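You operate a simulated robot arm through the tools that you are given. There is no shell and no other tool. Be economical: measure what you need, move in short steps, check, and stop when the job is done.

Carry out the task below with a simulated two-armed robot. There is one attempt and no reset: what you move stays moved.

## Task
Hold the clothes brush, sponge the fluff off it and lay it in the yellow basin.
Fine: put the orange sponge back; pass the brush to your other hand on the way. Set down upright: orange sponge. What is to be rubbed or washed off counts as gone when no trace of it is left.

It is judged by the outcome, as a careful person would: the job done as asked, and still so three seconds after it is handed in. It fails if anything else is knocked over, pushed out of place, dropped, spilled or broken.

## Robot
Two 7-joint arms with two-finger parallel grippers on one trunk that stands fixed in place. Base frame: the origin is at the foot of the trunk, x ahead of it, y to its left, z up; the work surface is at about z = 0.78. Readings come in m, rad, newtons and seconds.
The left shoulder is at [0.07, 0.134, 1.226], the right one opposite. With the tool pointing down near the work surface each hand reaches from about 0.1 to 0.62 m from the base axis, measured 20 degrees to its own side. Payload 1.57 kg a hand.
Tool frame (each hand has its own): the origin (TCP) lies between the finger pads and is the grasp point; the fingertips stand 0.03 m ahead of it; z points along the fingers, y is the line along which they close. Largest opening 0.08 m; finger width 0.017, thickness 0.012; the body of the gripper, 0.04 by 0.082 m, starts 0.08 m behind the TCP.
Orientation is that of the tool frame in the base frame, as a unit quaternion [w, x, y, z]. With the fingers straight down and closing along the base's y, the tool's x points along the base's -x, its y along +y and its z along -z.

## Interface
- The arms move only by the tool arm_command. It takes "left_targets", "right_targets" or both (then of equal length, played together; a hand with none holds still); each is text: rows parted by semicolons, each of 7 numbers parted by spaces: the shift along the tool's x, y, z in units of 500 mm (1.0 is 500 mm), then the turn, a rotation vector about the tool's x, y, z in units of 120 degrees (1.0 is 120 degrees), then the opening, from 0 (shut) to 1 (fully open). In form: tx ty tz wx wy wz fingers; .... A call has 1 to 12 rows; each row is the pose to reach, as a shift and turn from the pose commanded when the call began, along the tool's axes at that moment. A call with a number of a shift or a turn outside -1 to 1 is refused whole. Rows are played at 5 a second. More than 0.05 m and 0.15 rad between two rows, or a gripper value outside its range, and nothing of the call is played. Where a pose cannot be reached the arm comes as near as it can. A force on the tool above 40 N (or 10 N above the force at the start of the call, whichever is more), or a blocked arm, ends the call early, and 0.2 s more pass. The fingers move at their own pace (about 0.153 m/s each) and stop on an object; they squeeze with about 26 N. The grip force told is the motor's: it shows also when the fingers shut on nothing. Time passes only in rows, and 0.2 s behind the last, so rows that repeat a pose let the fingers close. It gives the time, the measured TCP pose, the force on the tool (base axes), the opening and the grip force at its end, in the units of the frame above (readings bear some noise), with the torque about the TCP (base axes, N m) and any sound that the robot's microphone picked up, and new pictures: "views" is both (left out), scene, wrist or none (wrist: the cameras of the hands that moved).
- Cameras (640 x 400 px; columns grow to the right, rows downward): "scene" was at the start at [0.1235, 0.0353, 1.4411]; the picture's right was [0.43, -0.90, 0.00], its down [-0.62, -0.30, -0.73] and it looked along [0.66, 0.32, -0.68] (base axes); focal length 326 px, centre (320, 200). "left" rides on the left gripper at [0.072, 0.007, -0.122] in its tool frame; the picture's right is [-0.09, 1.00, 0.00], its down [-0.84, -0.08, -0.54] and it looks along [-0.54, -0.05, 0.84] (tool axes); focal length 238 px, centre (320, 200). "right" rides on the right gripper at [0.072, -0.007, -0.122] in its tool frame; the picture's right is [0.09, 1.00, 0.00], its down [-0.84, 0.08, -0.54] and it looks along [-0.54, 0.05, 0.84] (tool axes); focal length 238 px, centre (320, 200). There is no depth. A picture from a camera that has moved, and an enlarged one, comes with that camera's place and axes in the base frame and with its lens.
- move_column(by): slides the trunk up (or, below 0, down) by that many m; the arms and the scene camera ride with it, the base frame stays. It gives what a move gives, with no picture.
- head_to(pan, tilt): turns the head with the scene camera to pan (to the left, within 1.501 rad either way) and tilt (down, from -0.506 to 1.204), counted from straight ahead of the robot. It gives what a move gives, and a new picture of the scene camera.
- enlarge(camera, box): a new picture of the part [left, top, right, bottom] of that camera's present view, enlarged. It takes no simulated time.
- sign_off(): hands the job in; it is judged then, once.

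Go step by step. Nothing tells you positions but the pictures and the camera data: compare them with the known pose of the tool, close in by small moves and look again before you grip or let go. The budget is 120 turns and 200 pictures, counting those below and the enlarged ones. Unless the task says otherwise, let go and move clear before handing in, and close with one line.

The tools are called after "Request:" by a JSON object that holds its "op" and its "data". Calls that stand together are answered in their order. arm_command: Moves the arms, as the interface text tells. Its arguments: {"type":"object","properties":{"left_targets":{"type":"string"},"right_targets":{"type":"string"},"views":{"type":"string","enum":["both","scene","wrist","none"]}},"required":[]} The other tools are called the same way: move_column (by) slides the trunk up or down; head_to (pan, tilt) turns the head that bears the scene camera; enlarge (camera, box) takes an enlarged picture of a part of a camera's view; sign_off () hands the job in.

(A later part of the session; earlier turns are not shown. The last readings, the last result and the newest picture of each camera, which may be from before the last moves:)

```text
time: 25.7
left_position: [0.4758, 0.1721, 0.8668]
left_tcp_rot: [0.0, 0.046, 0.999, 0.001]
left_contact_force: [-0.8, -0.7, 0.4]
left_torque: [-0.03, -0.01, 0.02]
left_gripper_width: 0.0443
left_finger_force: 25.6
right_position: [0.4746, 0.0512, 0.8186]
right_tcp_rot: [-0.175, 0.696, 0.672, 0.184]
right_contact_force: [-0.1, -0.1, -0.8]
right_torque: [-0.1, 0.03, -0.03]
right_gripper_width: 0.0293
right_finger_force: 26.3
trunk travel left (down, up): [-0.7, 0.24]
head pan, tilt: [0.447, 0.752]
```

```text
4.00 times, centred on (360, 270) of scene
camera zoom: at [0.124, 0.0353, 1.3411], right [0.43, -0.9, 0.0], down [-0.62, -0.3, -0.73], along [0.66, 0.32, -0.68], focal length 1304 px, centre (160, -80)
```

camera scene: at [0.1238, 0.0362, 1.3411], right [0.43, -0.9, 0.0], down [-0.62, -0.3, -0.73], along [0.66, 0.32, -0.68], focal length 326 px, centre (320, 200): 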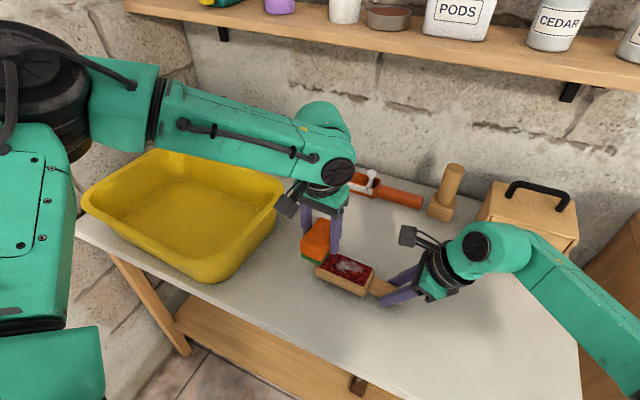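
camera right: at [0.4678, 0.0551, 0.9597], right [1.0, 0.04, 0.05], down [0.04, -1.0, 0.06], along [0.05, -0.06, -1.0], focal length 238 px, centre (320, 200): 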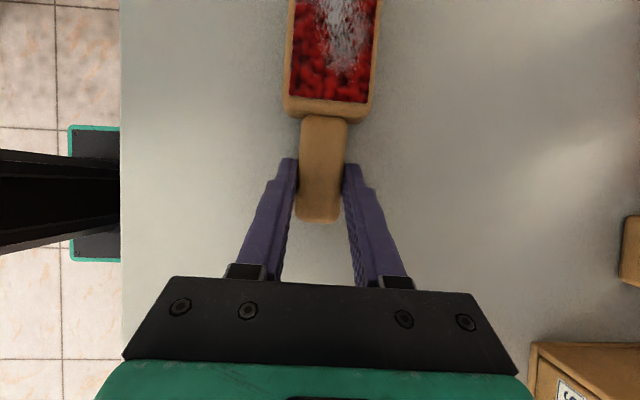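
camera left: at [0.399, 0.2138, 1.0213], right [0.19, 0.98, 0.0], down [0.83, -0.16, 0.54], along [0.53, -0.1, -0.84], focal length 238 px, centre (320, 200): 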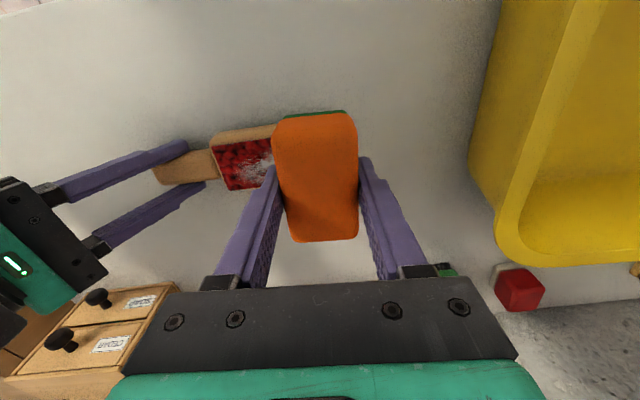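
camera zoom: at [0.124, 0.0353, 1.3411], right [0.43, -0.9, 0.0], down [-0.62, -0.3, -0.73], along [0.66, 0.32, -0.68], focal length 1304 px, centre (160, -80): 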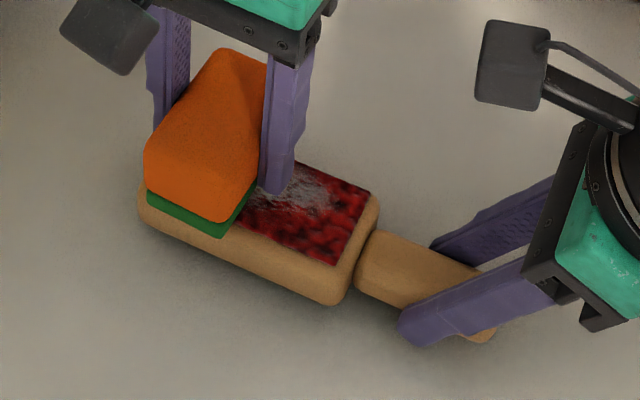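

Almost touching. I press down a few millimetres and watch the force.

Request:
{"op": "arm_command", "data": {"left_targets": "0 0 .004 0 0 0 0; 0 0 .008 0 0 0 0; 0 0 .012 0 0 0 0", "views": "none"}}

```text
time: 26.5
left_position: [0.4749, 0.1724, 0.8616]
left_tcp_rot: [0.0, 0.047, 0.999, 0.0]
left_contact_force: [0.2, 0.1, 0.1]
left_torque: [-0.02, 0.0, -0.02]
left_gripper_width: 0.0442
left_finger_force: 26.2
right_position: [0.4741, 0.0497, 0.8182]
right_tcp_rot: [-0.174, 0.696, 0.672, 0.185]
right_contact_force: [0.2, 0.0, -1.6]
right_torque: [-0.09, -0.01, 0.0]
right_gripper_width: 0.0291
right_finger_force: 25.9
trunk travel left (down, up): [-0.7, 0.24]
head pan, tilt: [0.447, 0.752]
```

Request:
{"op": "arm_command", "data": {"left_targets": "0 0 .004 0 0 0 0; 0 0 .007 0 0 0 0; 0 0 .01 0 0 0 0", "views": "none"}}

Request:
{"op": "enlarge", "data": {"camera": "scene", "box": [290, 220, 430, 320]}}

```text
time: 27.3
left_position: [0.4758, 0.1723, 0.8561]
left_tcp_rot: [0.001, 0.047, 0.999, 0.0]
left_contact_force: [-0.3, -1.4, 5.9]
left_torque: [-0.23, 0.1, -0.04]
left_gripper_width: 0.0444
left_finger_force: 25.7
right_position: [0.4745, 0.0509, 0.8182]
right_tcp_rot: [-0.175, 0.696, 0.672, 0.184]
right_contact_force: [1.2, 2.0, -7.6]
right_torque: [-0.76, -0.06, -0.08]
right_gripper_width: 0.0297
right_finger_force: 26.8
trunk travel left (down, up): [-0.7, 0.24]
head pan, tilt: [0.447, 0.752]
```

```text
4.00 times, centred on (360, 270) of scene
camera zoom: at [0.1238, 0.0354, 1.3411], right [0.43, -0.9, 0.0], down [-0.62, -0.3, -0.73], along [0.66, 0.32, -0.68], focal length 1304 px, centre (160, -80)
```

zoom: 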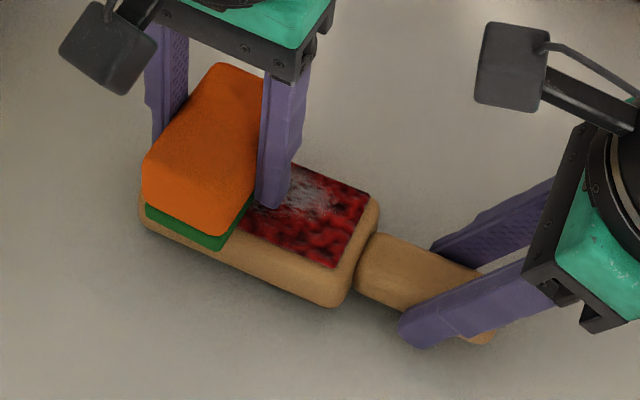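

Contact at about 6 N. Now I rub along the pad, back and forth.

Request:
{"op": "arm_command", "data": {"left_targets": "0 -.025 0 0 0 0 0; 0 -.05 0 0 0 0 0; 0 -.075 0 0 0 0 0; 0 -.098 0 0 0 0 0; 0 -.07 0 0 0 0 0; 0 -.04 0 0 0 0 0; 0 -.01 0 0 0 0 0; 0 .02 0 0 0 0 0; 0 -.02 0 0 0 0 0; 0 -.06 0 0 0 0 0; 0 -.098 0 0 0 0 0; 0 -.06 0 0 0 0 0", "views": "none"}}

Request:
{"op": "enlarge", "data": {"camera": "scene", "box": [290, 220, 430, 320]}}

```text
time: 29.9
left_position: [0.4719, 0.143, 0.8567]
left_tcp_rot: [0.0, 0.047, 0.999, 0.0]
left_contact_force: [0.6, -0.3, -0.4]
left_torque: [-0.02, 0.0, -0.05]
left_gripper_width: 0.0445
left_finger_force: 26.5
left hand out of reach, approached as far as the arm can: row 4, 11
right_position: [0.4747, 0.0524, 0.8189]
right_tcp_rot: [-0.174, 0.696, 0.672, 0.185]
right_contact_force: [0.0, -0.1, -1.2]
right_torque: [-0.1, 0.03, -0.02]
right_gripper_width: 0.0293
right_finger_force: 25.9
trunk travel left (down, up): [-0.7, 0.24]
head pan, tilt: [0.447, 0.752]
```

```text
4.00 times, centred on (360, 270) of scene
camera zoom: at [0.1238, 0.036, 1.3411], right [0.43, -0.9, 0.0], down [-0.62, -0.3, -0.73], along [0.66, 0.32, -0.68], focal length 1304 px, centre (160, -80)
```

zoom: 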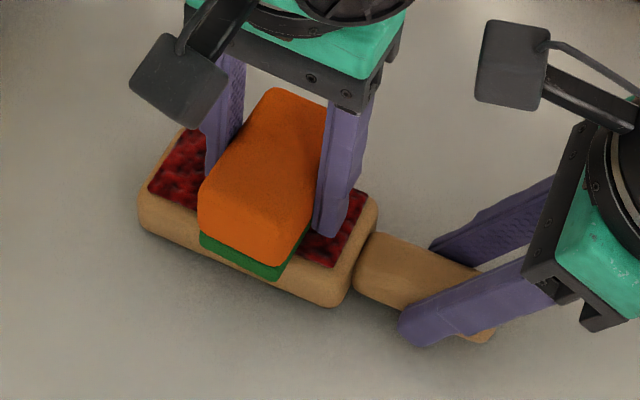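

The visible pad is clearing, but contact has dropped to about 0 N. I press 3 mm more and rub again, then lift away to look.

Request:
{"op": "arm_command", "data": {"left_targets": "0 0 .003 0 0 0 0; 0 0 .006 0 0 0 0; 0 -.03 .006 0 0 0 0; 0 0 .006 0 0 0 0; 0 .04 .006 0 0 0 0; 0 .08 .006 0 0 0 0; 0 .04 .006 0 0 0 0; 0 0 .006 0 0 0 0; 0 -.03 .006 0 0 0 0; 0 0 .006 0 0 0 0", "views": "none"}}

Request:
{"op": "arm_command", "data": {"left_targets": "0 0 -.05 0 0 0 0; 0 .05 -.08 0 0 0 0; 0 .12 -.08 0 0 0 0; 0 .19 -.08 0 0 0 0", "views": "wrist"}}

Request:
{"op": "enlarge", "data": {"camera": "scene", "box": [290, 220, 430, 320]}}

Request:
{"op": "enlarge", "data": {"camera": "right", "box": [250, 0, 410, 100]}}

```text
time: 32.1
left_position: [0.471, 0.1414, 0.853]
left_tcp_rot: [0.0, 0.049, 0.999, -0.002]
left_contact_force: [-1.7, -8.5, 12.0]
left_torque: [-0.58, 0.05, -0.06]
left_gripper_width: 0.044
left_finger_force: 26.0
left hand out of reach, approached as far as the arm can: row 3, 9
right_position: [0.474, 0.0518, 0.8174]
right_tcp_rot: [-0.175, 0.695, 0.672, 0.185]
right_contact_force: [3.0, 7.5, -10.7]
right_torque: [-0.46, -0.12, -0.25]
right_gripper_width: 0.0293
right_finger_force: 26.0
trunk travel left (down, up): [-0.7, 0.24]
head pan, tilt: [0.447, 0.752]
```

```text
time: 33.1
left_position: [0.481, 0.237, 0.8911]
left_tcp_rot: [0.0, 0.047, 0.999, -0.001]
left_contact_force: [-0.4, 0.4, 0.0]
left_torque: [0.0, 0.0, -0.01]
left_gripper_width: 0.0444
left_finger_force: 25.9
right_position: [0.4753, 0.0527, 0.8186]
right_tcp_rot: [-0.174, 0.695, 0.672, 0.185]
right_contact_force: [-0.6, 0.6, 0.1]
right_torque: [0.13, -0.05, 0.0]
right_gripper_width: 0.0294
right_finger_force: 25.9
trunk travel left (down, up): [-0.7, 0.24]
head pan, tilt: [0.447, 0.752]
camera left: at [0.4096, 0.2513, 1.0136], right [0.19, 0.98, 0.0], down [0.83, -0.16, 0.54], along [0.53, -0.1, -0.84], focal length 238 px, centre (320, 200)
```

left: 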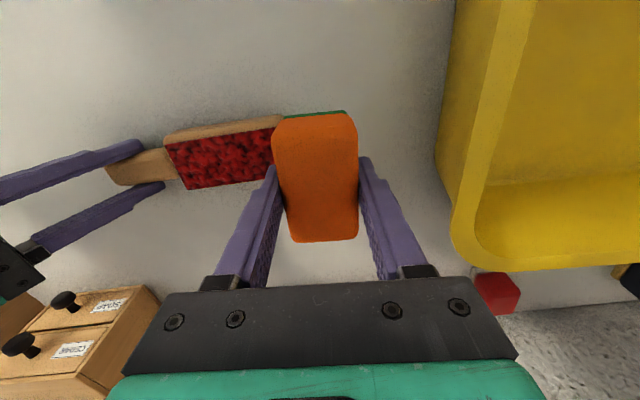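

```text
4.00 times, centred on (360, 270) of scene
camera zoom: at [0.1233, 0.0363, 1.3412], right [0.43, -0.9, 0.0], down [-0.62, -0.3, -0.73], along [0.66, 0.32, -0.68], focal length 1304 px, centre (160, -80)
```

zoom: 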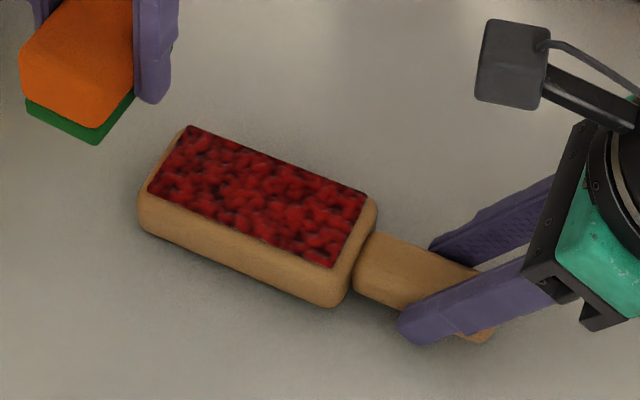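

```text
4.00 times, centred on (330, 50) of right
camera zoom: at [0.4675, 0.055, 0.9602], right [1.0, 0.04, 0.05], down [0.04, -1.0, 0.06], along [0.05, -0.06, -1.0], focal length 953 px, centre (280, 800)
```

zoom: 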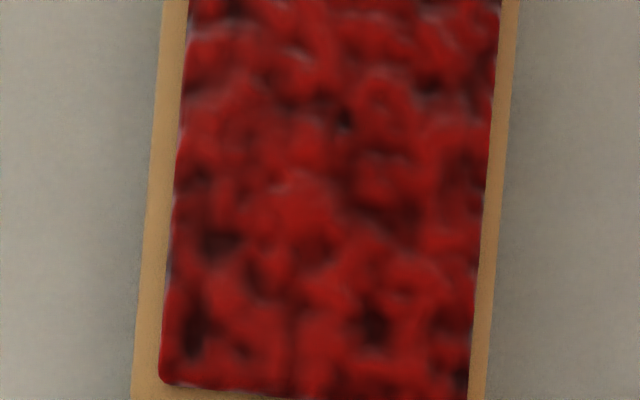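

The pad is clean. The brush moves back out of the way, and the sponge goes over its old place (about 0.440, 0.232).

Request:
{"op": "arm_command", "data": {"right_targets": "-.027 .0015 -.033 0 0 0 0; -.054 .003 -.065 0 0 0 0; -.082 .0045 -.098 0 0 0 0; -.109 .006 -.131 0 0 0 0; -.109 .006 -.131 0 0 0 0; -.109 .006 -.131 0 0 0 0; -.109 .006 -.131 0 0 0 0", "left_targets": ".02 -.005 0 0 0 -.003 0; .04 -.009 0 0 0 -.005 0; .06 -.0135 0 0 0 -.008 0; .0806 -.0177 .03 0 0 -.01 0; .0806 -.0177 .07 0 0 -.01 0; .0806 -.0177 .11 0 0 -.01 0; .0806 -.0177 .136 0 0 -.01 0"}}

Request:
{"op": "enlarge", "data": {"camera": "scene", "box": [240, 220, 380, 320]}}

```text
time: 34.7
left_position: [0.4409, 0.2314, 0.823]
left_tcp_rot: [0.001, 0.037, 0.999, 0.0]
left_contact_force: [0.6, 1.0, -0.8]
left_torque: [-0.02, 0.01, 0.01]
left_gripper_width: 0.0442
left_finger_force: 26.2
right_position: [0.4755, -0.0283, 0.8481]
right_tcp_rot: [-0.175, 0.696, 0.672, 0.185]
right_contact_force: [0.6, -0.1, -0.8]
right_torque: [-0.1, -0.01, -0.01]
right_gripper_width: 0.0293
right_finger_force: 26.3
trunk travel left (down, up): [-0.7, 0.24]
head pan, tilt: [0.447, 0.752]
camera scene: at [0.1239, 0.0354, 1.3411], right [0.43, -0.9, 0.0], down [-0.62, -0.3, -0.73], along [0.66, 0.32, -0.68], focal length 326 px, centre (320, 200)
camera right: at [0.4689, -0.0249, 0.9897], right [1.0, 0.04, 0.05], down [0.04, -1.0, 0.06], along [0.05, -0.06, -1.0], focal length 238 px, centre (320, 200)
camera left: at [0.3693, 0.2452, 0.9455], right [0.16, 0.99, 0.0], down [0.83, -0.14, 0.54], along [0.53, -0.09, -0.84], focal length 238 px, centre (320, 200)
```

scene: 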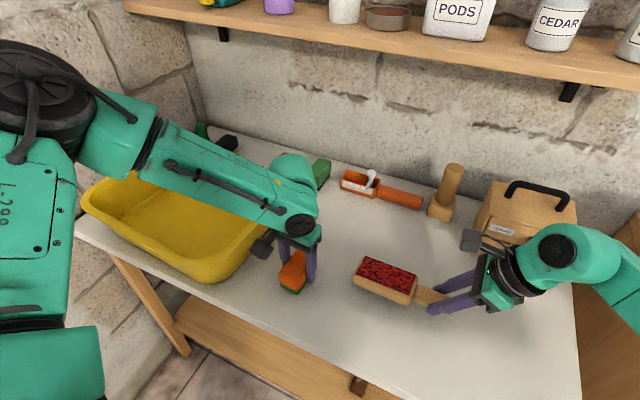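
right: 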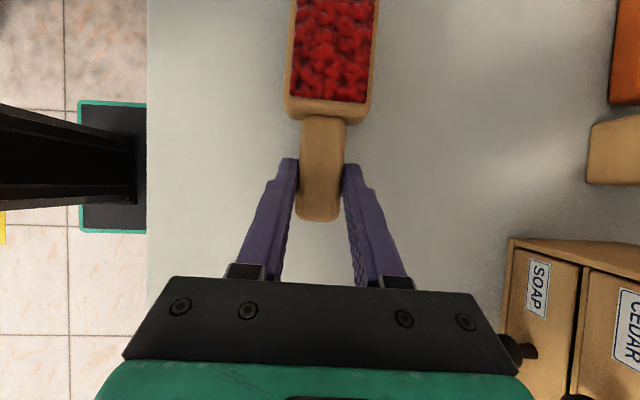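
left: 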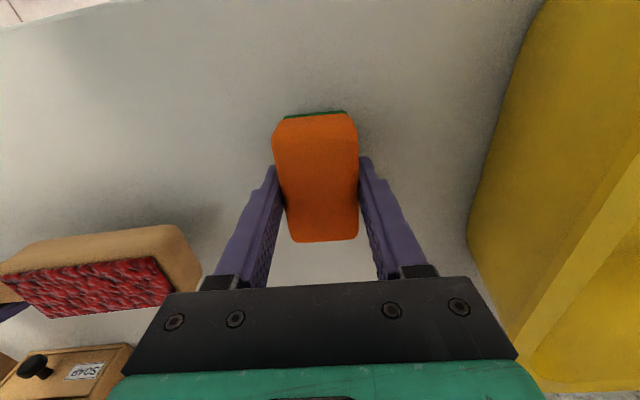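

```text
4.00 times, centred on (310, 270) of scene
camera zoom: at [0.1239, 0.0354, 1.3411], right [0.43, -0.9, 0.0], down [-0.62, -0.3, -0.73], along [0.66, 0.32, -0.68], focal length 1304 px, centre (360, -80)
```

zoom: 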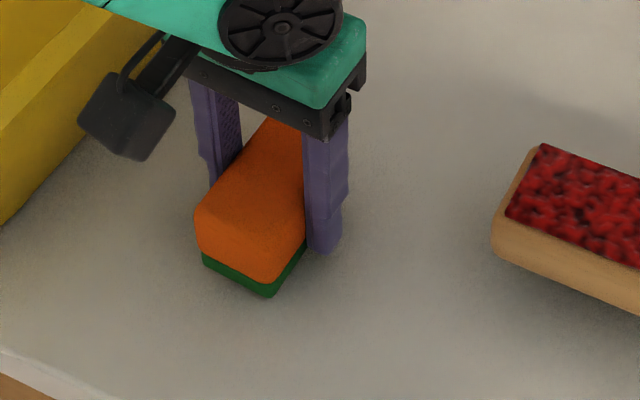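

The sponge is upright a few millimetres above its place. I lower it to contact.

Request:
{"op": "arm_command", "data": {"left_targets": "0 0 .005 0 0 0 0; 0 0 .009 0 0 0 0; 0 0 .013 0 0 0 0", "views": "none"}}

```text
time: 35.5
left_position: [0.44, 0.2323, 0.8178]
left_tcp_rot: [0.0, 0.036, 0.999, 0.0]
left_contact_force: [-0.3, -0.4, -0.5]
left_torque: [0.02, -0.01, 0.01]
left_gripper_width: 0.0441
left_finger_force: 25.8
right_position: [0.4762, -0.0279, 0.8477]
right_tcp_rot: [-0.174, 0.696, 0.672, 0.185]
right_contact_force: [0.4, -0.5, -2.2]
right_torque: [-0.1, -0.03, -0.05]
right_gripper_width: 0.0293
right_finger_force: 25.9
trunk travel left (down, up): [-0.7, 0.24]
head pan, tilt: [0.447, 0.752]
```

At its original grip height. One more millimetre, then release and rise.

Request:
{"op": "arm_command", "data": {"left_targets": "0 0 .003 0 0 0 0; 0 0 .003 0 0 0 0; 0 0 .003 0 0 0 1; 0 0 .003 0 0 0 1; 0 0 .003 0 0 0 1; 0 0 -.05 0 0 0 1; 0 0 -.12 0 0 0 1; 0 0 -.2 0 0 0 1; 0 0 -.27 0 0 0 1"}}

```text
time: 37.5
left_position: [0.4379, 0.2331, 0.9552]
left_tcp_rot: [0.001, 0.037, 0.999, 0.0]
left_contact_force: [0.0, -0.4, 0.0]
left_torque: [0.0, 0.03, 0.0]
left_gripper_width: 0.0798
left_finger_force: 0.1
right_position: [0.4755, -0.0273, 0.8487]
right_tcp_rot: [-0.175, 0.695, 0.673, 0.185]
right_contact_force: [0.1, -0.3, -1.4]
right_torque: [-0.09, -0.01, -0.02]
right_gripper_width: 0.0294
right_finger_force: 25.9
trunk travel left (down, up): [-0.7, 0.24]
head pan, tilt: [0.447, 0.752]
camera scene: at [0.1229, 0.035, 1.3412], right [0.43, -0.9, 0.0], down [-0.62, -0.3, -0.73], along [0.66, 0.32, -0.68], focal length 326 px, centre (320, 200)
camera left: at [0.367, 0.245, 1.0768], right [0.17, 0.99, 0.0], down [0.83, -0.14, 0.54], along [0.53, -0.09, -0.84], focal length 238 px, centre (320, 200)
```

scene: 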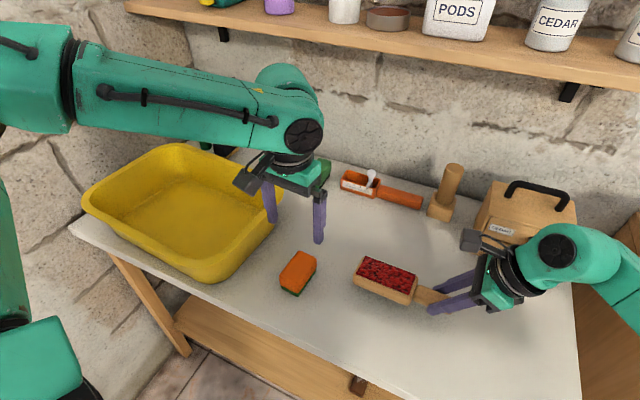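
left: 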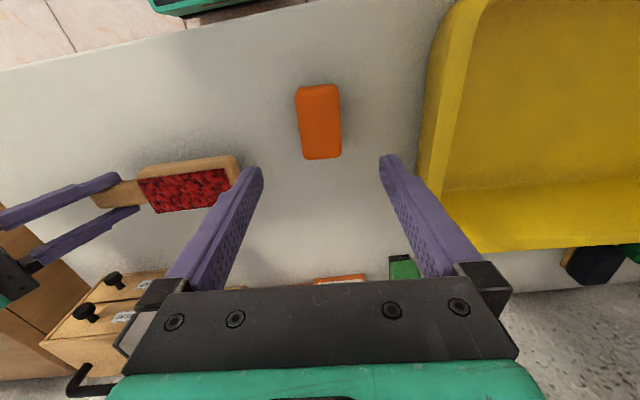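

The sponge is back, upright. Before the handover I test with the empty left hand how far into the basin it can reach.

Request:
{"op": "arm_command", "data": {"left_targets": "0 0 -.09 0 0 0 1; .005 .083 -.09 0 0 0 1; .009 .165 -.09 0 0 0 1; .014 .248 -.09 0 0 0 1; .018 .331 -.09 0 0 0 1; .023 .414 -.09 0 0 0 1; .027 .496 -.09 0 0 0 1; .032 .579 -.09 0 0 0 1; .032 .579 0 0 0 0 1; .032 .579 .09 0 0 0 1"}}

```text
time: 39.7
left_position: [0.4459, 0.5212, 0.9062]
left_tcp_rot: [0.001, 0.037, 0.999, 0.0]
left_contact_force: [0.3, -0.6, -0.4]
left_torque: [0.02, 0.02, 0.01]
left_gripper_width: 0.08
left_finger_force: 0.0
right_position: [0.4759, -0.0278, 0.8476]
right_tcp_rot: [-0.174, 0.696, 0.672, 0.184]
right_contact_force: [-0.1, 0.8, -2.0]
right_torque: [-0.08, 0.0, 0.01]
right_gripper_width: 0.0292
right_finger_force: 25.8
trunk travel left (down, up): [-0.7, 0.24]
head pan, tilt: [0.447, 0.752]
camera scene: at [0.1246, 0.0363, 1.3411], right [0.43, -0.9, 0.0], down [-0.62, -0.3, -0.73], along [0.66, 0.32, -0.68], focal length 326 px, centre (320, 200)
camera left: at [0.3732, 0.533, 1.0282], right [0.16, 0.99, 0.0], down [0.83, -0.14, 0.54], along [0.53, -0.09, -0.84], focal length 238 px, centre (320, 200)
```

scene: 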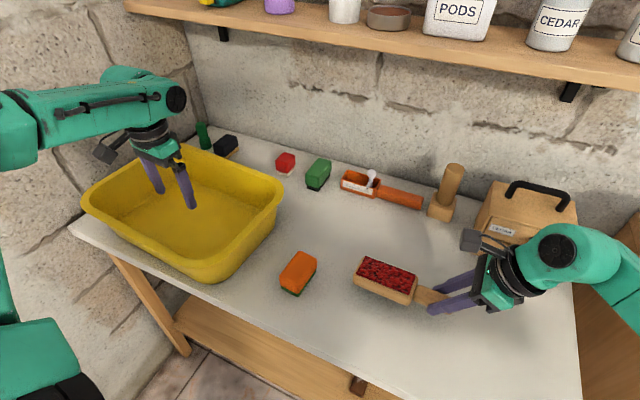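
left: 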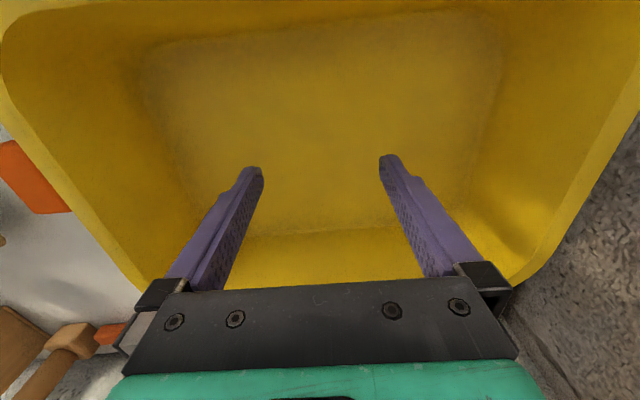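

The left hand reaches the basin middle (0.446, 0.52). I now test it there in the handover orientation (closing along x, leaning 25° away).

Request:
{"op": "arm_command", "data": {"left_targets": "0 .005 -.0025 .0139 .0134 -.0629 1; 0 .01 -.005 .0279 .0269 -.1258 1; 0 .015 -.0075 .0418 .0403 -.1887 1; 0 .02 -.01 .0558 .0537 -.2517 1; 0 .025 -.0125 .0697 .0671 -.3146 1; 0 .03 -.015 .0837 .0806 -.3775 1; 0 .035 -.0175 .0976 .094 -.4404 1; 0 .04 -.02 .1115 .1074 -.5033 1; 0 .045 -.0225 .1255 .1208 -.5662 1; 0 .05 -.025 .1394 .1343 -.6292 1; 0 .055 -.0275 .1534 .1477 -.6921 1; 0 .06 -.03 .1673 .1611 -.755 1"}}

```text
time: 42.3
left_position: [0.4447, 0.4957, 0.9998]
left_tcp_rot: [-0.136, -0.61, 0.769, -0.136]
left_contact_force: [-0.1, -0.2, 0.0]
left_torque: [0.0, -0.01, 0.03]
left_gripper_width: 0.0799
left_finger_force: 0.0
left hand out of reach, approached as far as the arm can: row 5, 6, 7, 8, 9, 10, 11, 12
right_position: [0.4746, -0.0288, 0.8496]
right_tcp_rot: [-0.175, 0.695, 0.672, 0.185]
right_contact_force: [-0.6, -0.3, -0.4]
right_torque: [-0.12, -0.06, -0.02]
right_gripper_width: 0.0292
right_finger_force: 26.3
trunk travel left (down, up): [-0.7, 0.24]
head pan, tilt: [0.447, 0.752]
camera scene: at [0.1224, 0.0348, 1.3413], right [0.43, -0.9, 0.0], down [-0.62, -0.3, -0.73], along [0.66, 0.32, -0.68], focal length 326 px, centre (320, 200)
camera left: at [0.4275, 0.4788, 1.1391], right [-0.95, 0.3, -0.08], down [0.28, 0.94, 0.19], along [0.13, 0.16, -0.98], focal length 238 px, centre (320, 200)
```

scene: 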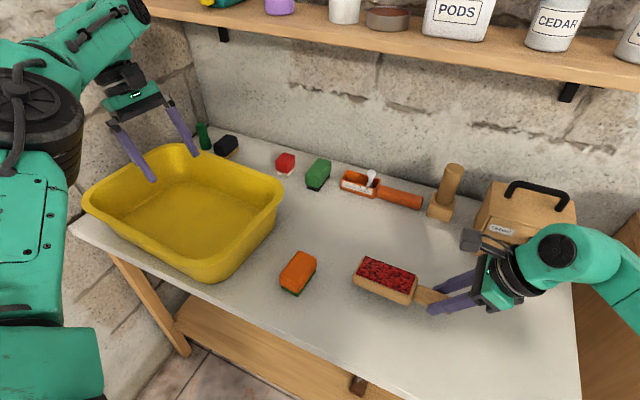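
left: 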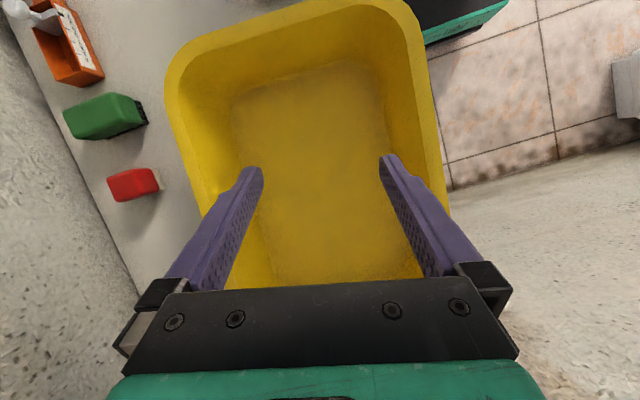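

The full lean isn't reachable over the basin. I test a milder pose there: 10° lean with the hand turned 45°.

Request:
{"op": "arm_command", "data": {"left_targets": "-.028 -.003 .0175 -.0157 -.0153 .0423 1; -.056 -.006 .035 -.0313 -.0305 .0847 1; -.084 -.009 .0525 -.047 -.0458 .127 1; -.112 -.013 .07 -.0627 -.061 .169 1; -.14 -.016 .0875 -.0783 -.0763 .2117 1; -.169 -.019 .105 -.094 -.0916 .254 1; -.187 -.017 .148 -.094 -.0916 .254 1; -.204 -.015 .19 -.094 -.0916 .254 1; -.2216 -.013 .235 -.094 -.0916 .254 1", "views": "scene"}}

```text
time: 44.3
left_position: [0.447, 0.5278, 0.9014]
left_tcp_rot: [-0.082, -0.379, 0.921, -0.033]
left_contact_force: [0.7, -0.2, 0.4]
left_torque: [0.02, 0.03, 0.01]
left_gripper_width: 0.08
left_finger_force: 0.0
left hand out of reach, approached as far as the arm can: row 1, 2, 3, 4, 5, 6, 7, 8, 9
right_position: [0.4779, -0.0275, 0.8478]
right_tcp_rot: [-0.175, 0.696, 0.671, 0.184]
right_contact_force: [0.0, -0.6, -1.1]
right_torque: [-0.07, 0.07, 0.02]
right_gripper_width: 0.0293
right_finger_force: 25.9
trunk travel left (down, up): [-0.7, 0.24]
head pan, tilt: [0.447, 0.752]
camera scene: at [0.127, 0.0349, 1.3408], right [0.43, -0.9, 0.0], down [-0.62, -0.3, -0.73], along [0.66, 0.32, -0.69], focal length 326 px, centre (320, 200)
```

scene: 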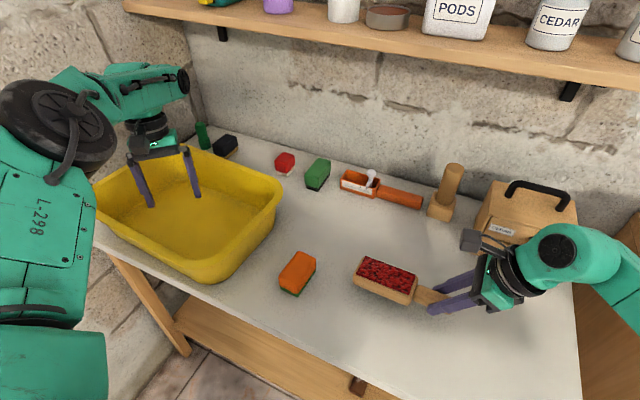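

The reach limit over the basin is about (0.447, 0.528), enough if the hand is nearly upright and grips the head's far part. I raise the brush and bring the left hand beside it, turned across the head with a 5° lean.

Request:
{"op": "arm_command", "data": {"left_targets": ".012 0 -.066 0 0 0 1; .023 0 -.131 0 0 0 1; .035 0 -.197 0 0 0 1; .0856 -.0588 -.195 .006 -.0051 -.0445 1; .136 -.1175 -.194 .012 -.0102 -.089 1; .187 -.176 -.192 .018 -.0153 -.1335 1; .2375 -.235 -.19 .024 -.0204 -.178 1; .288 -.294 -.189 .03 -.0255 -.2225 1; .339 -.3525 -.187 .036 -.0306 -.267 1; .389 -.411 -.186 .042 -.0357 -.3115 1; .44 -.47 -.184 .048 -.0408 -.356 1", "right_targets": ".0176 0 -.03 0 0 0 0; .035 0 -.061 0 0 0 0; .053 0 -.092 0 0 0 0; .0704 0 -.122 0 0 0 0; .0704 0 -.122 0 0 0 0; .0704 0 -.122 0 0 0 0; .0704 0 -.122 0 0 0 0; .0704 0 -.122 0 0 0 0; .0704 0 -.122 0 0 0 0; .0704 0 -.122 0 0 0 0; .0704 0 -.122 0 0 0 0"}}

```text
time: 46.7
left_position: [0.4734, 0.2174, 1.0337]
left_tcp_rot: [-0.03, -0.694, 0.718, -0.031]
left_contact_force: [-1.0, 0.5, -0.4]
left_torque: [0.02, -0.04, -0.02]
left_gripper_width: 0.0804
left_finger_force: 0.1
right_position: [0.4761, -0.0293, 0.921]
right_tcp_rot: [-0.176, 0.695, 0.672, 0.185]
right_contact_force: [0.4, -0.1, -1.2]
right_torque: [-0.08, 0.02, -0.02]
right_gripper_width: 0.0293
right_finger_force: 25.5
trunk travel left (down, up): [-0.7, 0.24]
head pan, tilt: [0.447, 0.752]
camera scene: at [0.1241, 0.0334, 1.3411], right [0.43, -0.9, 0.0], down [-0.62, -0.29, -0.73], along [0.66, 0.32, -0.68], focal length 326 px, centre (320, 200)
camera right: at [0.469, -0.0259, 1.0607], right [1.0, 0.04, 0.05], down [0.04, -1.0, 0.06], along [0.05, -0.06, -1.0], focal length 238 px, centre (320, 200)
camera left: at [0.465, 0.1567, 1.1613], right [-0.99, 0.13, -0.01], down [0.11, 0.88, 0.47], along [0.07, 0.46, -0.88], focal length 238 px, centre (320, 200)
```

scene: 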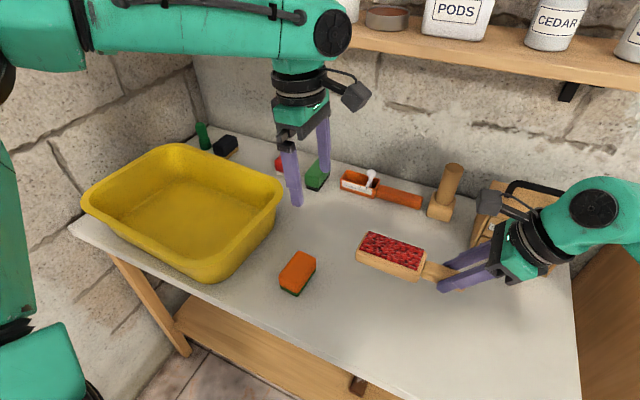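
right: 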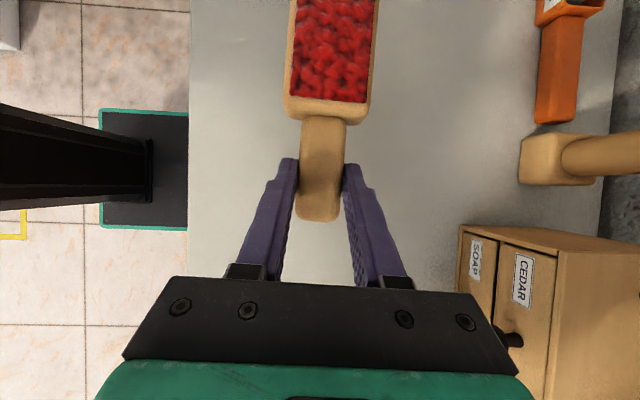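
left: 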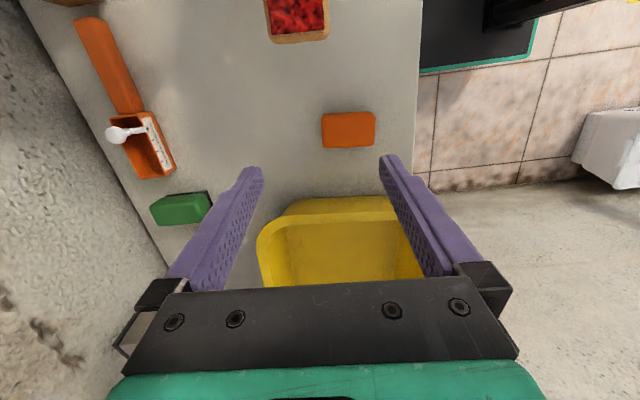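

The head's far end is at about (0.483, 0.125, 0.915). I bring the open left hand to just above it, 25 mm in from that end.

Request:
{"op": "arm_command", "data": {"left_targets": ".06 -.007 .03 0 0 0 1; .12 -.014 .07 0 0 0 1; .175 -.02 .115 0 0 0 1; .221 -.025 .157 0 0 0 1"}}

Request:
{"op": "enlarge", "data": {"camera": "scene", "box": [300, 140, 540, 300]}}

```text
time: 47.7
left_position: [0.4823, 0.1002, 0.9632]
left_tcp_rot: [-0.031, -0.693, 0.719, -0.031]
left_contact_force: [0.5, -0.2, -0.2]
left_torque: [0.0, -0.03, -0.05]
left_gripper_width: 0.0797
left_finger_force: 0.2
right_position: [0.4774, -0.0281, 0.919]
right_tcp_rot: [-0.175, 0.696, 0.672, 0.185]
right_contact_force: [0.4, -0.5, -0.4]
right_torque: [-0.05, 0.02, -0.01]
right_gripper_width: 0.0291
right_finger_force: 26.2
trunk travel left (down, up): [-0.7, 0.24]
head pan, tilt: [0.447, 0.752]
camera scene: at [0.1249, 0.0346, 1.3411], right [0.43, -0.9, 0.0], down [-0.62, -0.29, -0.73], along [0.66, 0.32, -0.68], focal length 326 px, centre (320, 200)
camera left: at [0.4734, 0.0404, 1.0915], right [-0.99, 0.13, -0.01], down [0.11, 0.88, 0.47], along [0.07, 0.46, -0.88], focal length 238 px, centre (320, 200)
```

scene: 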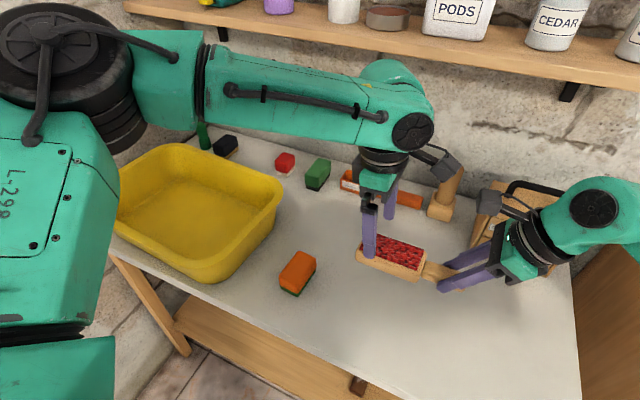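
left: 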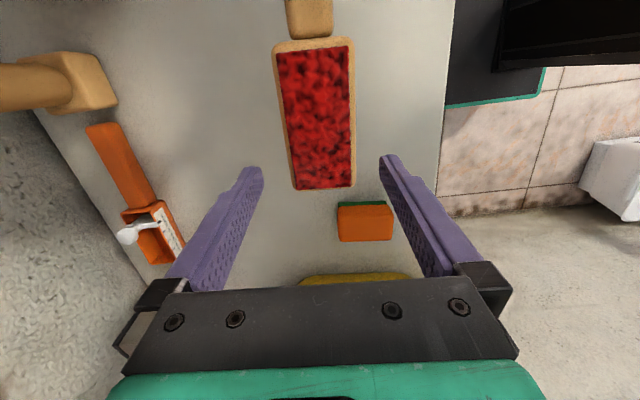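

```text
2.50 times, centred on (420, 220) of scene
camera zoom: at [0.1249, 0.0346, 1.3411], right [0.43, -0.9, 0.0], down [-0.62, -0.29, -0.73], along [0.66, 0.32, -0.68], focal length 815 px, centre (70, 150)
```

zoom: 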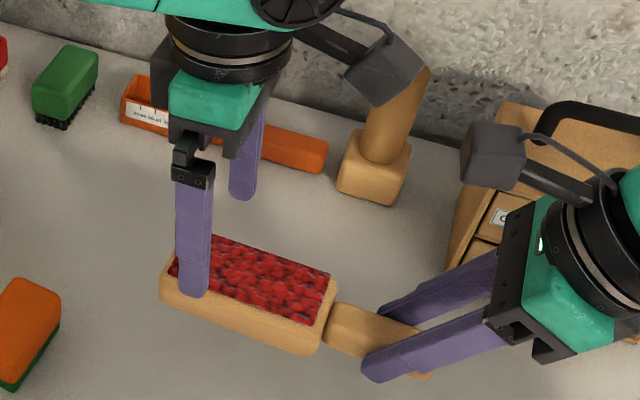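

The head sits centred between the left fingers. Down 40 mm to straddle it, without closing yet.

Request:
{"op": "arm_command", "data": {"left_targets": "-.0018 0 .0204 0 0 0 1; -.0036 0 .0408 0 0 0 1; -.0054 0 .0612 0 0 0 1; -.0071 0 .0817 0 0 0 1"}}

Request:
{"op": "enlarge", "data": {"camera": "scene", "box": [320, 160, 520, 300]}}

```text
time: 48.7
left_position: [0.4814, 0.1014, 0.9238]
left_tcp_rot: [-0.031, -0.694, 0.719, -0.032]
left_contact_force: [0.8, 0.4, -0.1]
left_torque: [0.02, 0.01, 0.02]
left_gripper_width: 0.0799
left_finger_force: 0.1
right_position: [0.4753, -0.0279, 0.9194]
right_tcp_rot: [-0.175, 0.695, 0.672, 0.185]
right_contact_force: [0.2, 0.9, -0.4]
right_torque: [-0.08, 0.02, 0.02]
right_gripper_width: 0.0292
right_finger_force: 26.2
trunk travel left (down, up): [-0.7, 0.24]
head pan, tilt: [0.447, 0.752]
camera scene: at [0.124, 0.0354, 1.3411], right [0.43, -0.9, 0.0], down [-0.62, -0.3, -0.73], along [0.66, 0.32, -0.68], focal length 326 px, centre (320, 200)
camera left: at [0.4717, 0.0417, 1.0512], right [-0.99, 0.13, -0.01], down [0.11, 0.88, 0.47], along [0.07, 0.46, -0.88], focal length 238 px, centre (320, 200)
```

scene: 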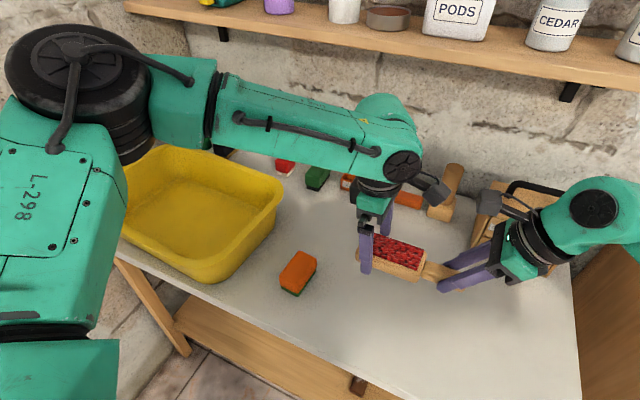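
left: 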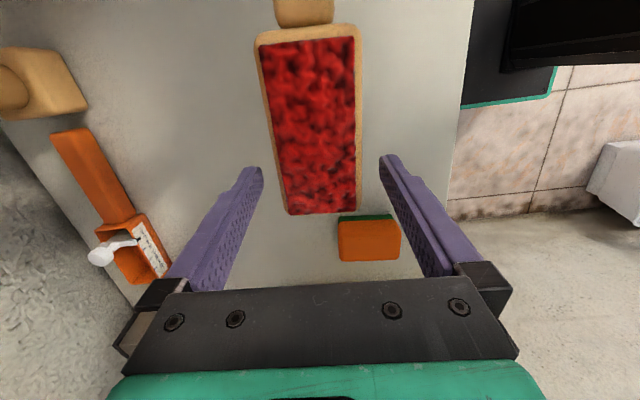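

```text
2.86 times, centred on (420, 230) of scene
camera zoom: at [0.124, 0.0354, 1.3411], right [0.43, -0.9, 0.0], down [-0.62, -0.3, -0.73], along [0.66, 0.32, -0.68], focal length 931 px, centre (34, 114)
```

zoom: 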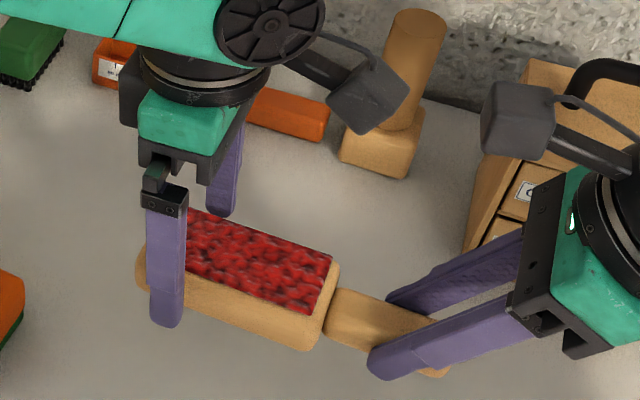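

The fingers straddle the head, aligned. I close the left hand on it.

Request:
{"op": "arm_command", "data": {"left_targets": "0 0 0 0 0 0 0; 0 0 0 0 0 0 0; 0 0 0 0 0 0 0", "views": "none"}}

Request:
{"op": "enlarge", "data": {"camera": "scene", "box": [320, 160, 520, 300]}}

```text
time: 49.5
left_position: [0.4809, 0.1017, 0.9222]
left_tcp_rot: [-0.03, -0.694, 0.719, -0.031]
left_contact_force: [0.9, 0.2, -0.3]
left_torque: [0.01, 0.0, 0.04]
left_gripper_width: 0.0552
left_finger_force: 26.2
right_position: [0.4758, -0.027, 0.9196]
right_tcp_rot: [-0.175, 0.696, 0.671, 0.186]
right_contact_force: [-0.4, 0.3, -0.2]
right_torque: [-0.06, -0.01, 0.06]
right_gripper_width: 0.0293
right_finger_force: 25.8
trunk travel left (down, up): [-0.7, 0.24]
head pan, tilt: [0.447, 0.752]
```

```text
2.86 times, centred on (420, 230) of scene
camera zoom: at [0.1236, 0.0353, 1.3412], right [0.43, -0.9, 0.0], down [-0.62, -0.3, -0.73], along [0.66, 0.32, -0.68], focal length 931 px, centre (34, 114)
```

zoom: 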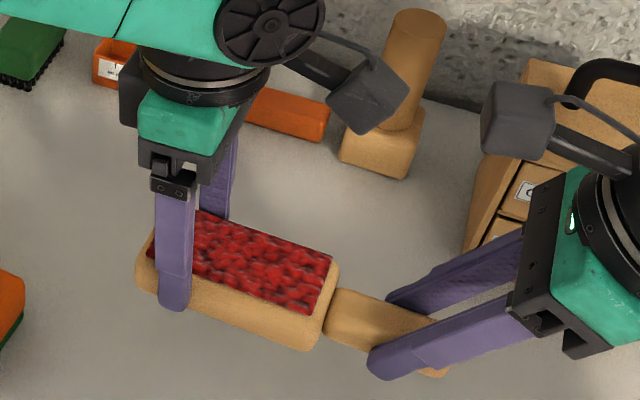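

Both hands hold the brush. I open the right and draw it back along its fingers.

Request:
{"op": "arm_command", "data": {"right_targets": "0 0 0 0 0 0 1; 0 0 0 0 0 0 1; 0 0 -.04 0 0 0 1; 0 0 -.1 0 0 0 1; -.06 0 -.16 0 0 0 1; -.12 0 -.2 0 0 0 1", "views": "scene"}}

Request:
{"op": "enlarge", "data": {"camera": "left", "box": [160, 0, 480, 300]}}

```text
time: 50.9
left_position: [0.4798, 0.1011, 0.9235]
left_tcp_rot: [-0.03, -0.694, 0.719, -0.031]
left_contact_force: [0.1, -0.1, -0.9]
left_torque: [0.03, -0.04, 0.0]
left_gripper_width: 0.0553
left_finger_force: 25.9
right_position: [0.4712, -0.1307, 0.9761]
right_tcp_rot: [-0.176, 0.695, 0.672, 0.186]
right_contact_force: [-0.9, -0.8, 0.6]
right_torque: [0.02, -0.01, 0.02]
right_gripper_width: 0.0801
right_finger_force: 0.0
trunk travel left (down, up): [-0.7, 0.24]
head pan, tilt: [0.447, 0.752]
camera scene: at [0.1232, 0.0339, 1.3412], right [0.43, -0.9, 0.0], down [-0.62, -0.29, -0.73], along [0.66, 0.32, -0.68], focal length 326 px, centre (320, 200)
```

scene: 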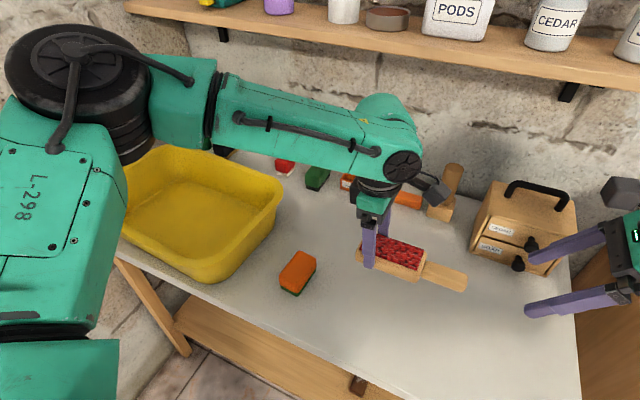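

```text
1.33 times, centred on (320, 150) of left
camera zoom: at [0.471, 0.0406, 1.0516], right [-0.99, 0.13, -0.01], down [0.11, 0.88, 0.47], along [0.07, 0.46, -0.88], focal length 318 px, centre (320, 267)
```

zoom: 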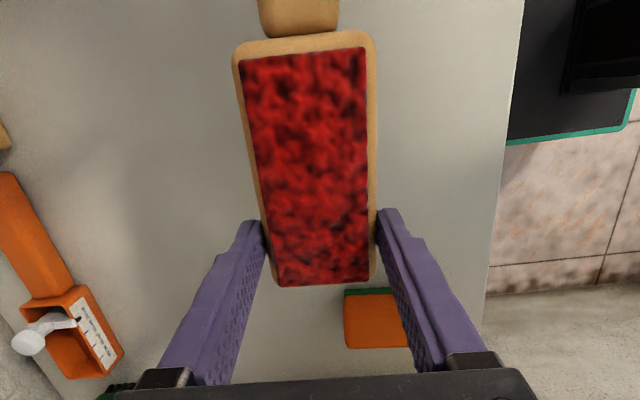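

The brush is now in the left hand only. I lift it and carry it over the basin, turning the handle slightly toward me.

Request:
{"op": "arm_command", "data": {"left_targets": ".0045 0 -.053 0 0 0 0; .009 0 -.106 0 0 0 0; .0136 0 -.159 0 0 0 0; -.0765 .0121 -.1667 -.0012 -.0044 .0259 0; -.1666 .0242 -.1744 -.0024 -.0088 .0517 0; -.2567 .0363 -.1821 -.0037 -.0132 .0776 0; -.3468 .0484 -.1898 -.0049 -.0176 .1034 0; -.4369 .0605 -.1975 -.0061 -.022 .1293 0; -.527 .0726 -.2052 -.0073 -.0263 .1551 0; -.6171 .0847 -.2129 -.0086 -.0307 .181 0; -.7072 .0968 -.2206 -.0098 -.0351 .2068 0; -.7973 .109 -.2283 -.011 -.0395 .2327 0"}}

```text
time: 53.5
left_position: [0.442, 0.5121, 1.0017]
left_tcp_rot: [-0.001, -0.499, 0.867, -0.002]
left_contact_force: [0.4, 0.2, -0.7]
left_torque: [-0.02, 0.02, -0.04]
left_gripper_width: 0.0553
left_finger_force: 25.8
right_position: [0.4725, -0.1287, 0.9767]
right_tcp_rot: [-0.174, 0.696, 0.672, 0.184]
right_contact_force: [0.9, -0.8, -1.2]
right_torque: [0.03, -0.06, 0.0]
right_gripper_width: 0.0801
right_finger_force: 0.0
trunk travel left (down, up): [-0.7, 0.24]
head pan, tilt: [0.447, 0.752]
camera scene: at [0.1238, 0.037, 1.3411], right [0.43, -0.9, 0.0], down [-0.62, -0.3, -0.73], along [0.66, 0.31, -0.68], focal length 326 px, centre (320, 200)
camera left: at [0.4001, 0.4543, 1.1241], right [-0.82, 0.58, 0.0], down [0.49, 0.69, 0.54], along [0.31, 0.44, -0.84], focal length 238 px, centre (320, 200)
```

scene: 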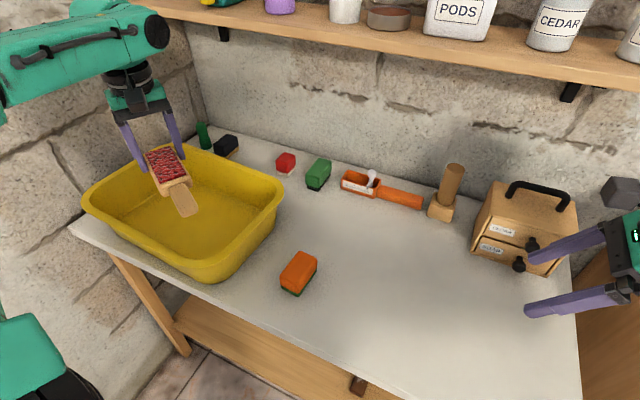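
left: 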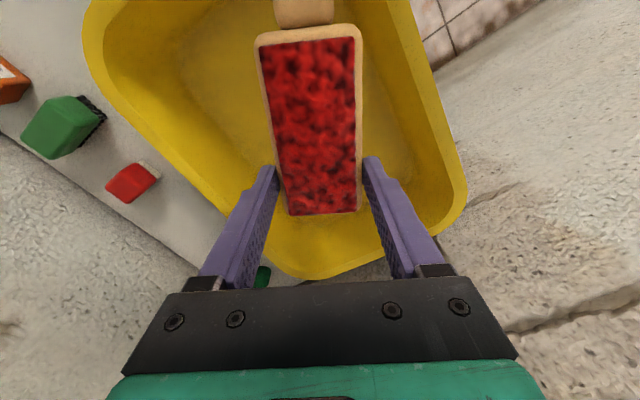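

The brush is over the basin. I lower it with the arm in small steps and watch whether it stays within reach.

Request:
{"op": "arm_command", "data": {"left_targets": "0 0 .04 0 0 0 0; 0 0 .08 0 0 0 0; 0 0 .12 0 0 0 0; 0 0 .16 0 0 0 0; 0 0 .2 0 0 0 0; 0 0 .23 0 0 0 0"}}

```text
time: 54.9
left_position: [0.4409, 0.5101, 0.8863]
left_tcp_rot: [0.0, -0.501, 0.866, -0.001]
left_contact_force: [0.1, 0.6, -1.1]
left_torque: [0.08, 0.0, 0.0]
left_gripper_width: 0.0555
left_finger_force: 26.5
right_position: [0.4742, -0.1296, 0.9765]
right_tcp_rot: [-0.175, 0.695, 0.672, 0.185]
right_contact_force: [-0.1, 0.7, -0.1]
right_torque: [0.0, -0.03, -0.01]
right_gripper_width: 0.0797
right_finger_force: 0.0
trunk travel left (down, up): [-0.7, 0.24]
head pan, tilt: [0.447, 0.752]
camera scene: at [0.1238, 0.0357, 1.3411], right [0.43, -0.9, 0.0], down [-0.62, -0.3, -0.73], along [0.66, 0.32, -0.68], focal length 326 px, centre (320, 200)
camera left: at [0.3994, 0.4511, 1.0083], right [-0.82, 0.58, 0.0], down [0.49, 0.69, 0.54], along [0.31, 0.44, -0.84], focal length 238 px, centre (320, 200)
```

scene: 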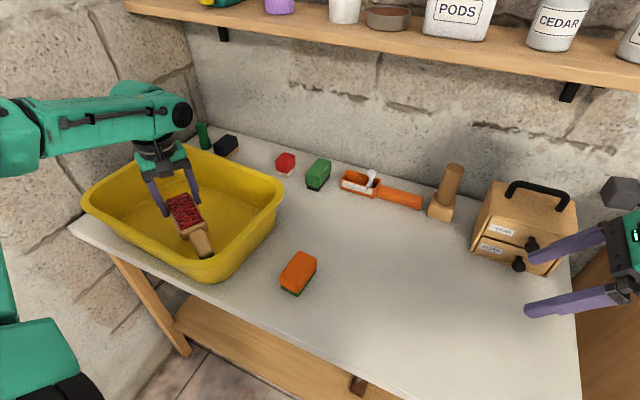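
left: 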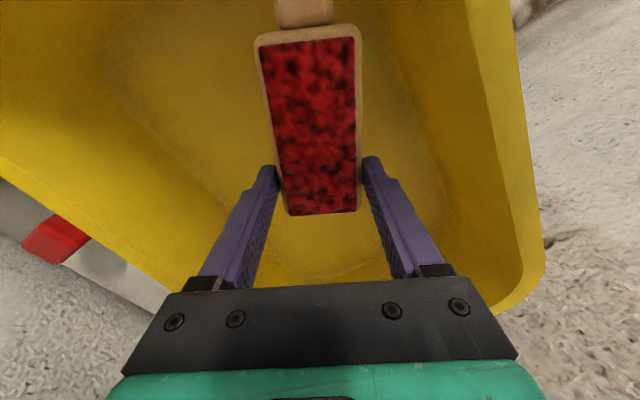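

Still within reach. I shift the brush 25 mm away from the near corner so the handle clears the wall, then go lower.

Request:
{"op": "arm_command", "data": {"left_targets": "-.025 0 0 0 0 0 0; -.05 0 0 0 0 0 0; -.05 0 .03 0 0 0 0; -.05 0 .055 0 0 0 0"}}

Request:
{"op": "enlarge", "data": {"camera": "scene", "box": [70, 120, 300, 290]}}

```text
time: 55.9
left_position: [0.4566, 0.531, 0.8584]
left_tcp_rot: [0.001, -0.5, 0.866, -0.002]
left_contact_force: [-0.8, -0.4, -2.1]
left_torque: [0.05, -0.04, 0.03]
left_gripper_width: 0.0552
left_finger_force: 25.6
right_position: [0.4725, -0.1286, 0.9764]
right_tcp_rot: [-0.175, 0.696, 0.672, 0.184]
right_contact_force: [0.6, 0.3, 0.5]
right_torque: [0.04, -0.01, -0.01]
right_gripper_width: 0.0801
right_finger_force: 0.1
trunk travel left (down, up): [-0.7, 0.24]
head pan, tilt: [0.447, 0.752]
camera scene: at [0.1241, 0.0358, 1.3411], right [0.43, -0.9, 0.0], down [-0.62, -0.3, -0.73], along [0.66, 0.32, -0.68], focal length 326 px, centre (320, 200)
camera left: at [0.414, 0.4729, 0.98], right [-0.82, 0.58, 0.0], down [0.49, 0.69, 0.54], along [0.31, 0.44, -0.84], focal length 238 px, centre (320, 200)
```

scene: 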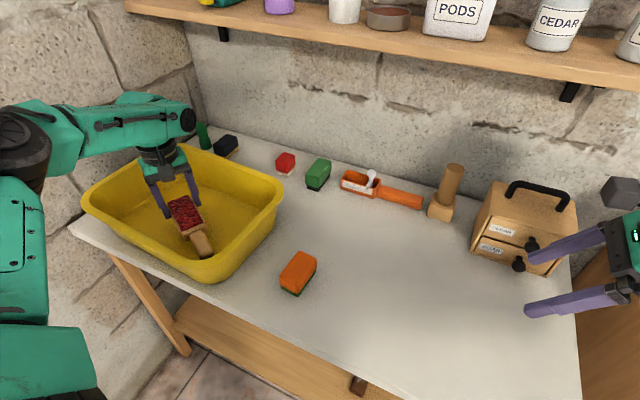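
left: 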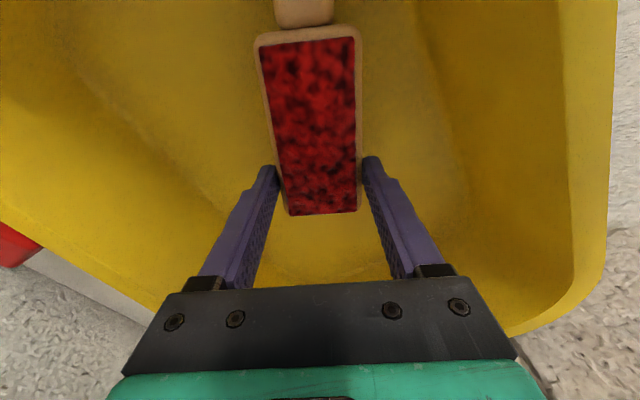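

```text
2.35 times, centred on (185, 205) of scene
camera zoom: at [0.1241, 0.0358, 1.3411], right [0.43, -0.9, 0.0], down [-0.62, -0.3, -0.73], along [0.66, 0.32, -0.68], focal length 767 px, centre (638, 188)
```

zoom: 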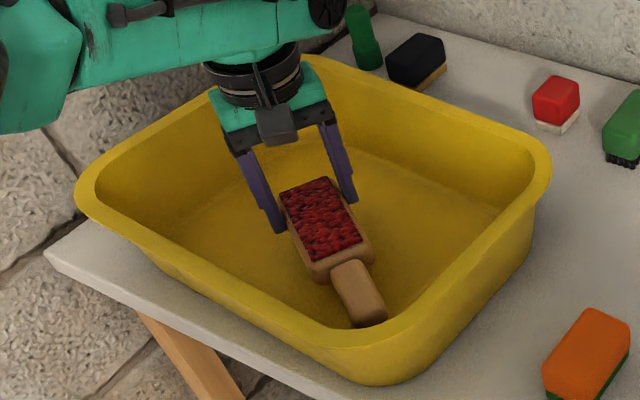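

Good clearance. I continue down slowly until contact.

Request:
{"op": "arm_command", "data": {"left_targets": "0 0 .012 0 0 0 0; 0 0 .024 0 0 0 0; 0 0 .036 0 0 0 0; 0 0 .046 0 0 0 0; 0 0 .054 0 0 0 0", "views": "none"}}

Request:
{"op": "enlarge", "data": {"camera": "scene", "box": [70, 120, 300, 290]}}

```text
time: 57.1
left_position: [0.4541, 0.5319, 0.8327]
left_tcp_rot: [0.0, -0.499, 0.867, -0.001]
left_contact_force: [0.7, -0.1, -0.7]
left_torque: [0.02, -0.01, -0.01]
left_gripper_width: 0.0553
left_finger_force: 26.5
right_position: [0.472, -0.1307, 0.9764]
right_tcp_rot: [-0.174, 0.696, 0.671, 0.186]
right_contact_force: [-0.9, -0.5, 0.1]
right_torque: [-0.03, 0.0, -0.03]
right_gripper_width: 0.0801
right_finger_force: 0.1
trunk travel left (down, up): [-0.7, 0.24]
head pan, tilt: [0.447, 0.752]
```

```text
2.35 times, centred on (185, 205) of scene
camera zoom: at [0.1239, 0.0355, 1.3411], right [0.43, -0.9, 0.0], down [-0.62, -0.3, -0.73], along [0.66, 0.32, -0.68], focal length 767 px, centre (638, 188)
```

zoom: 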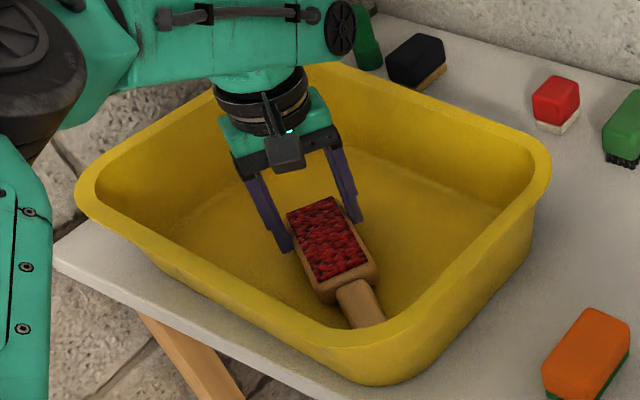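

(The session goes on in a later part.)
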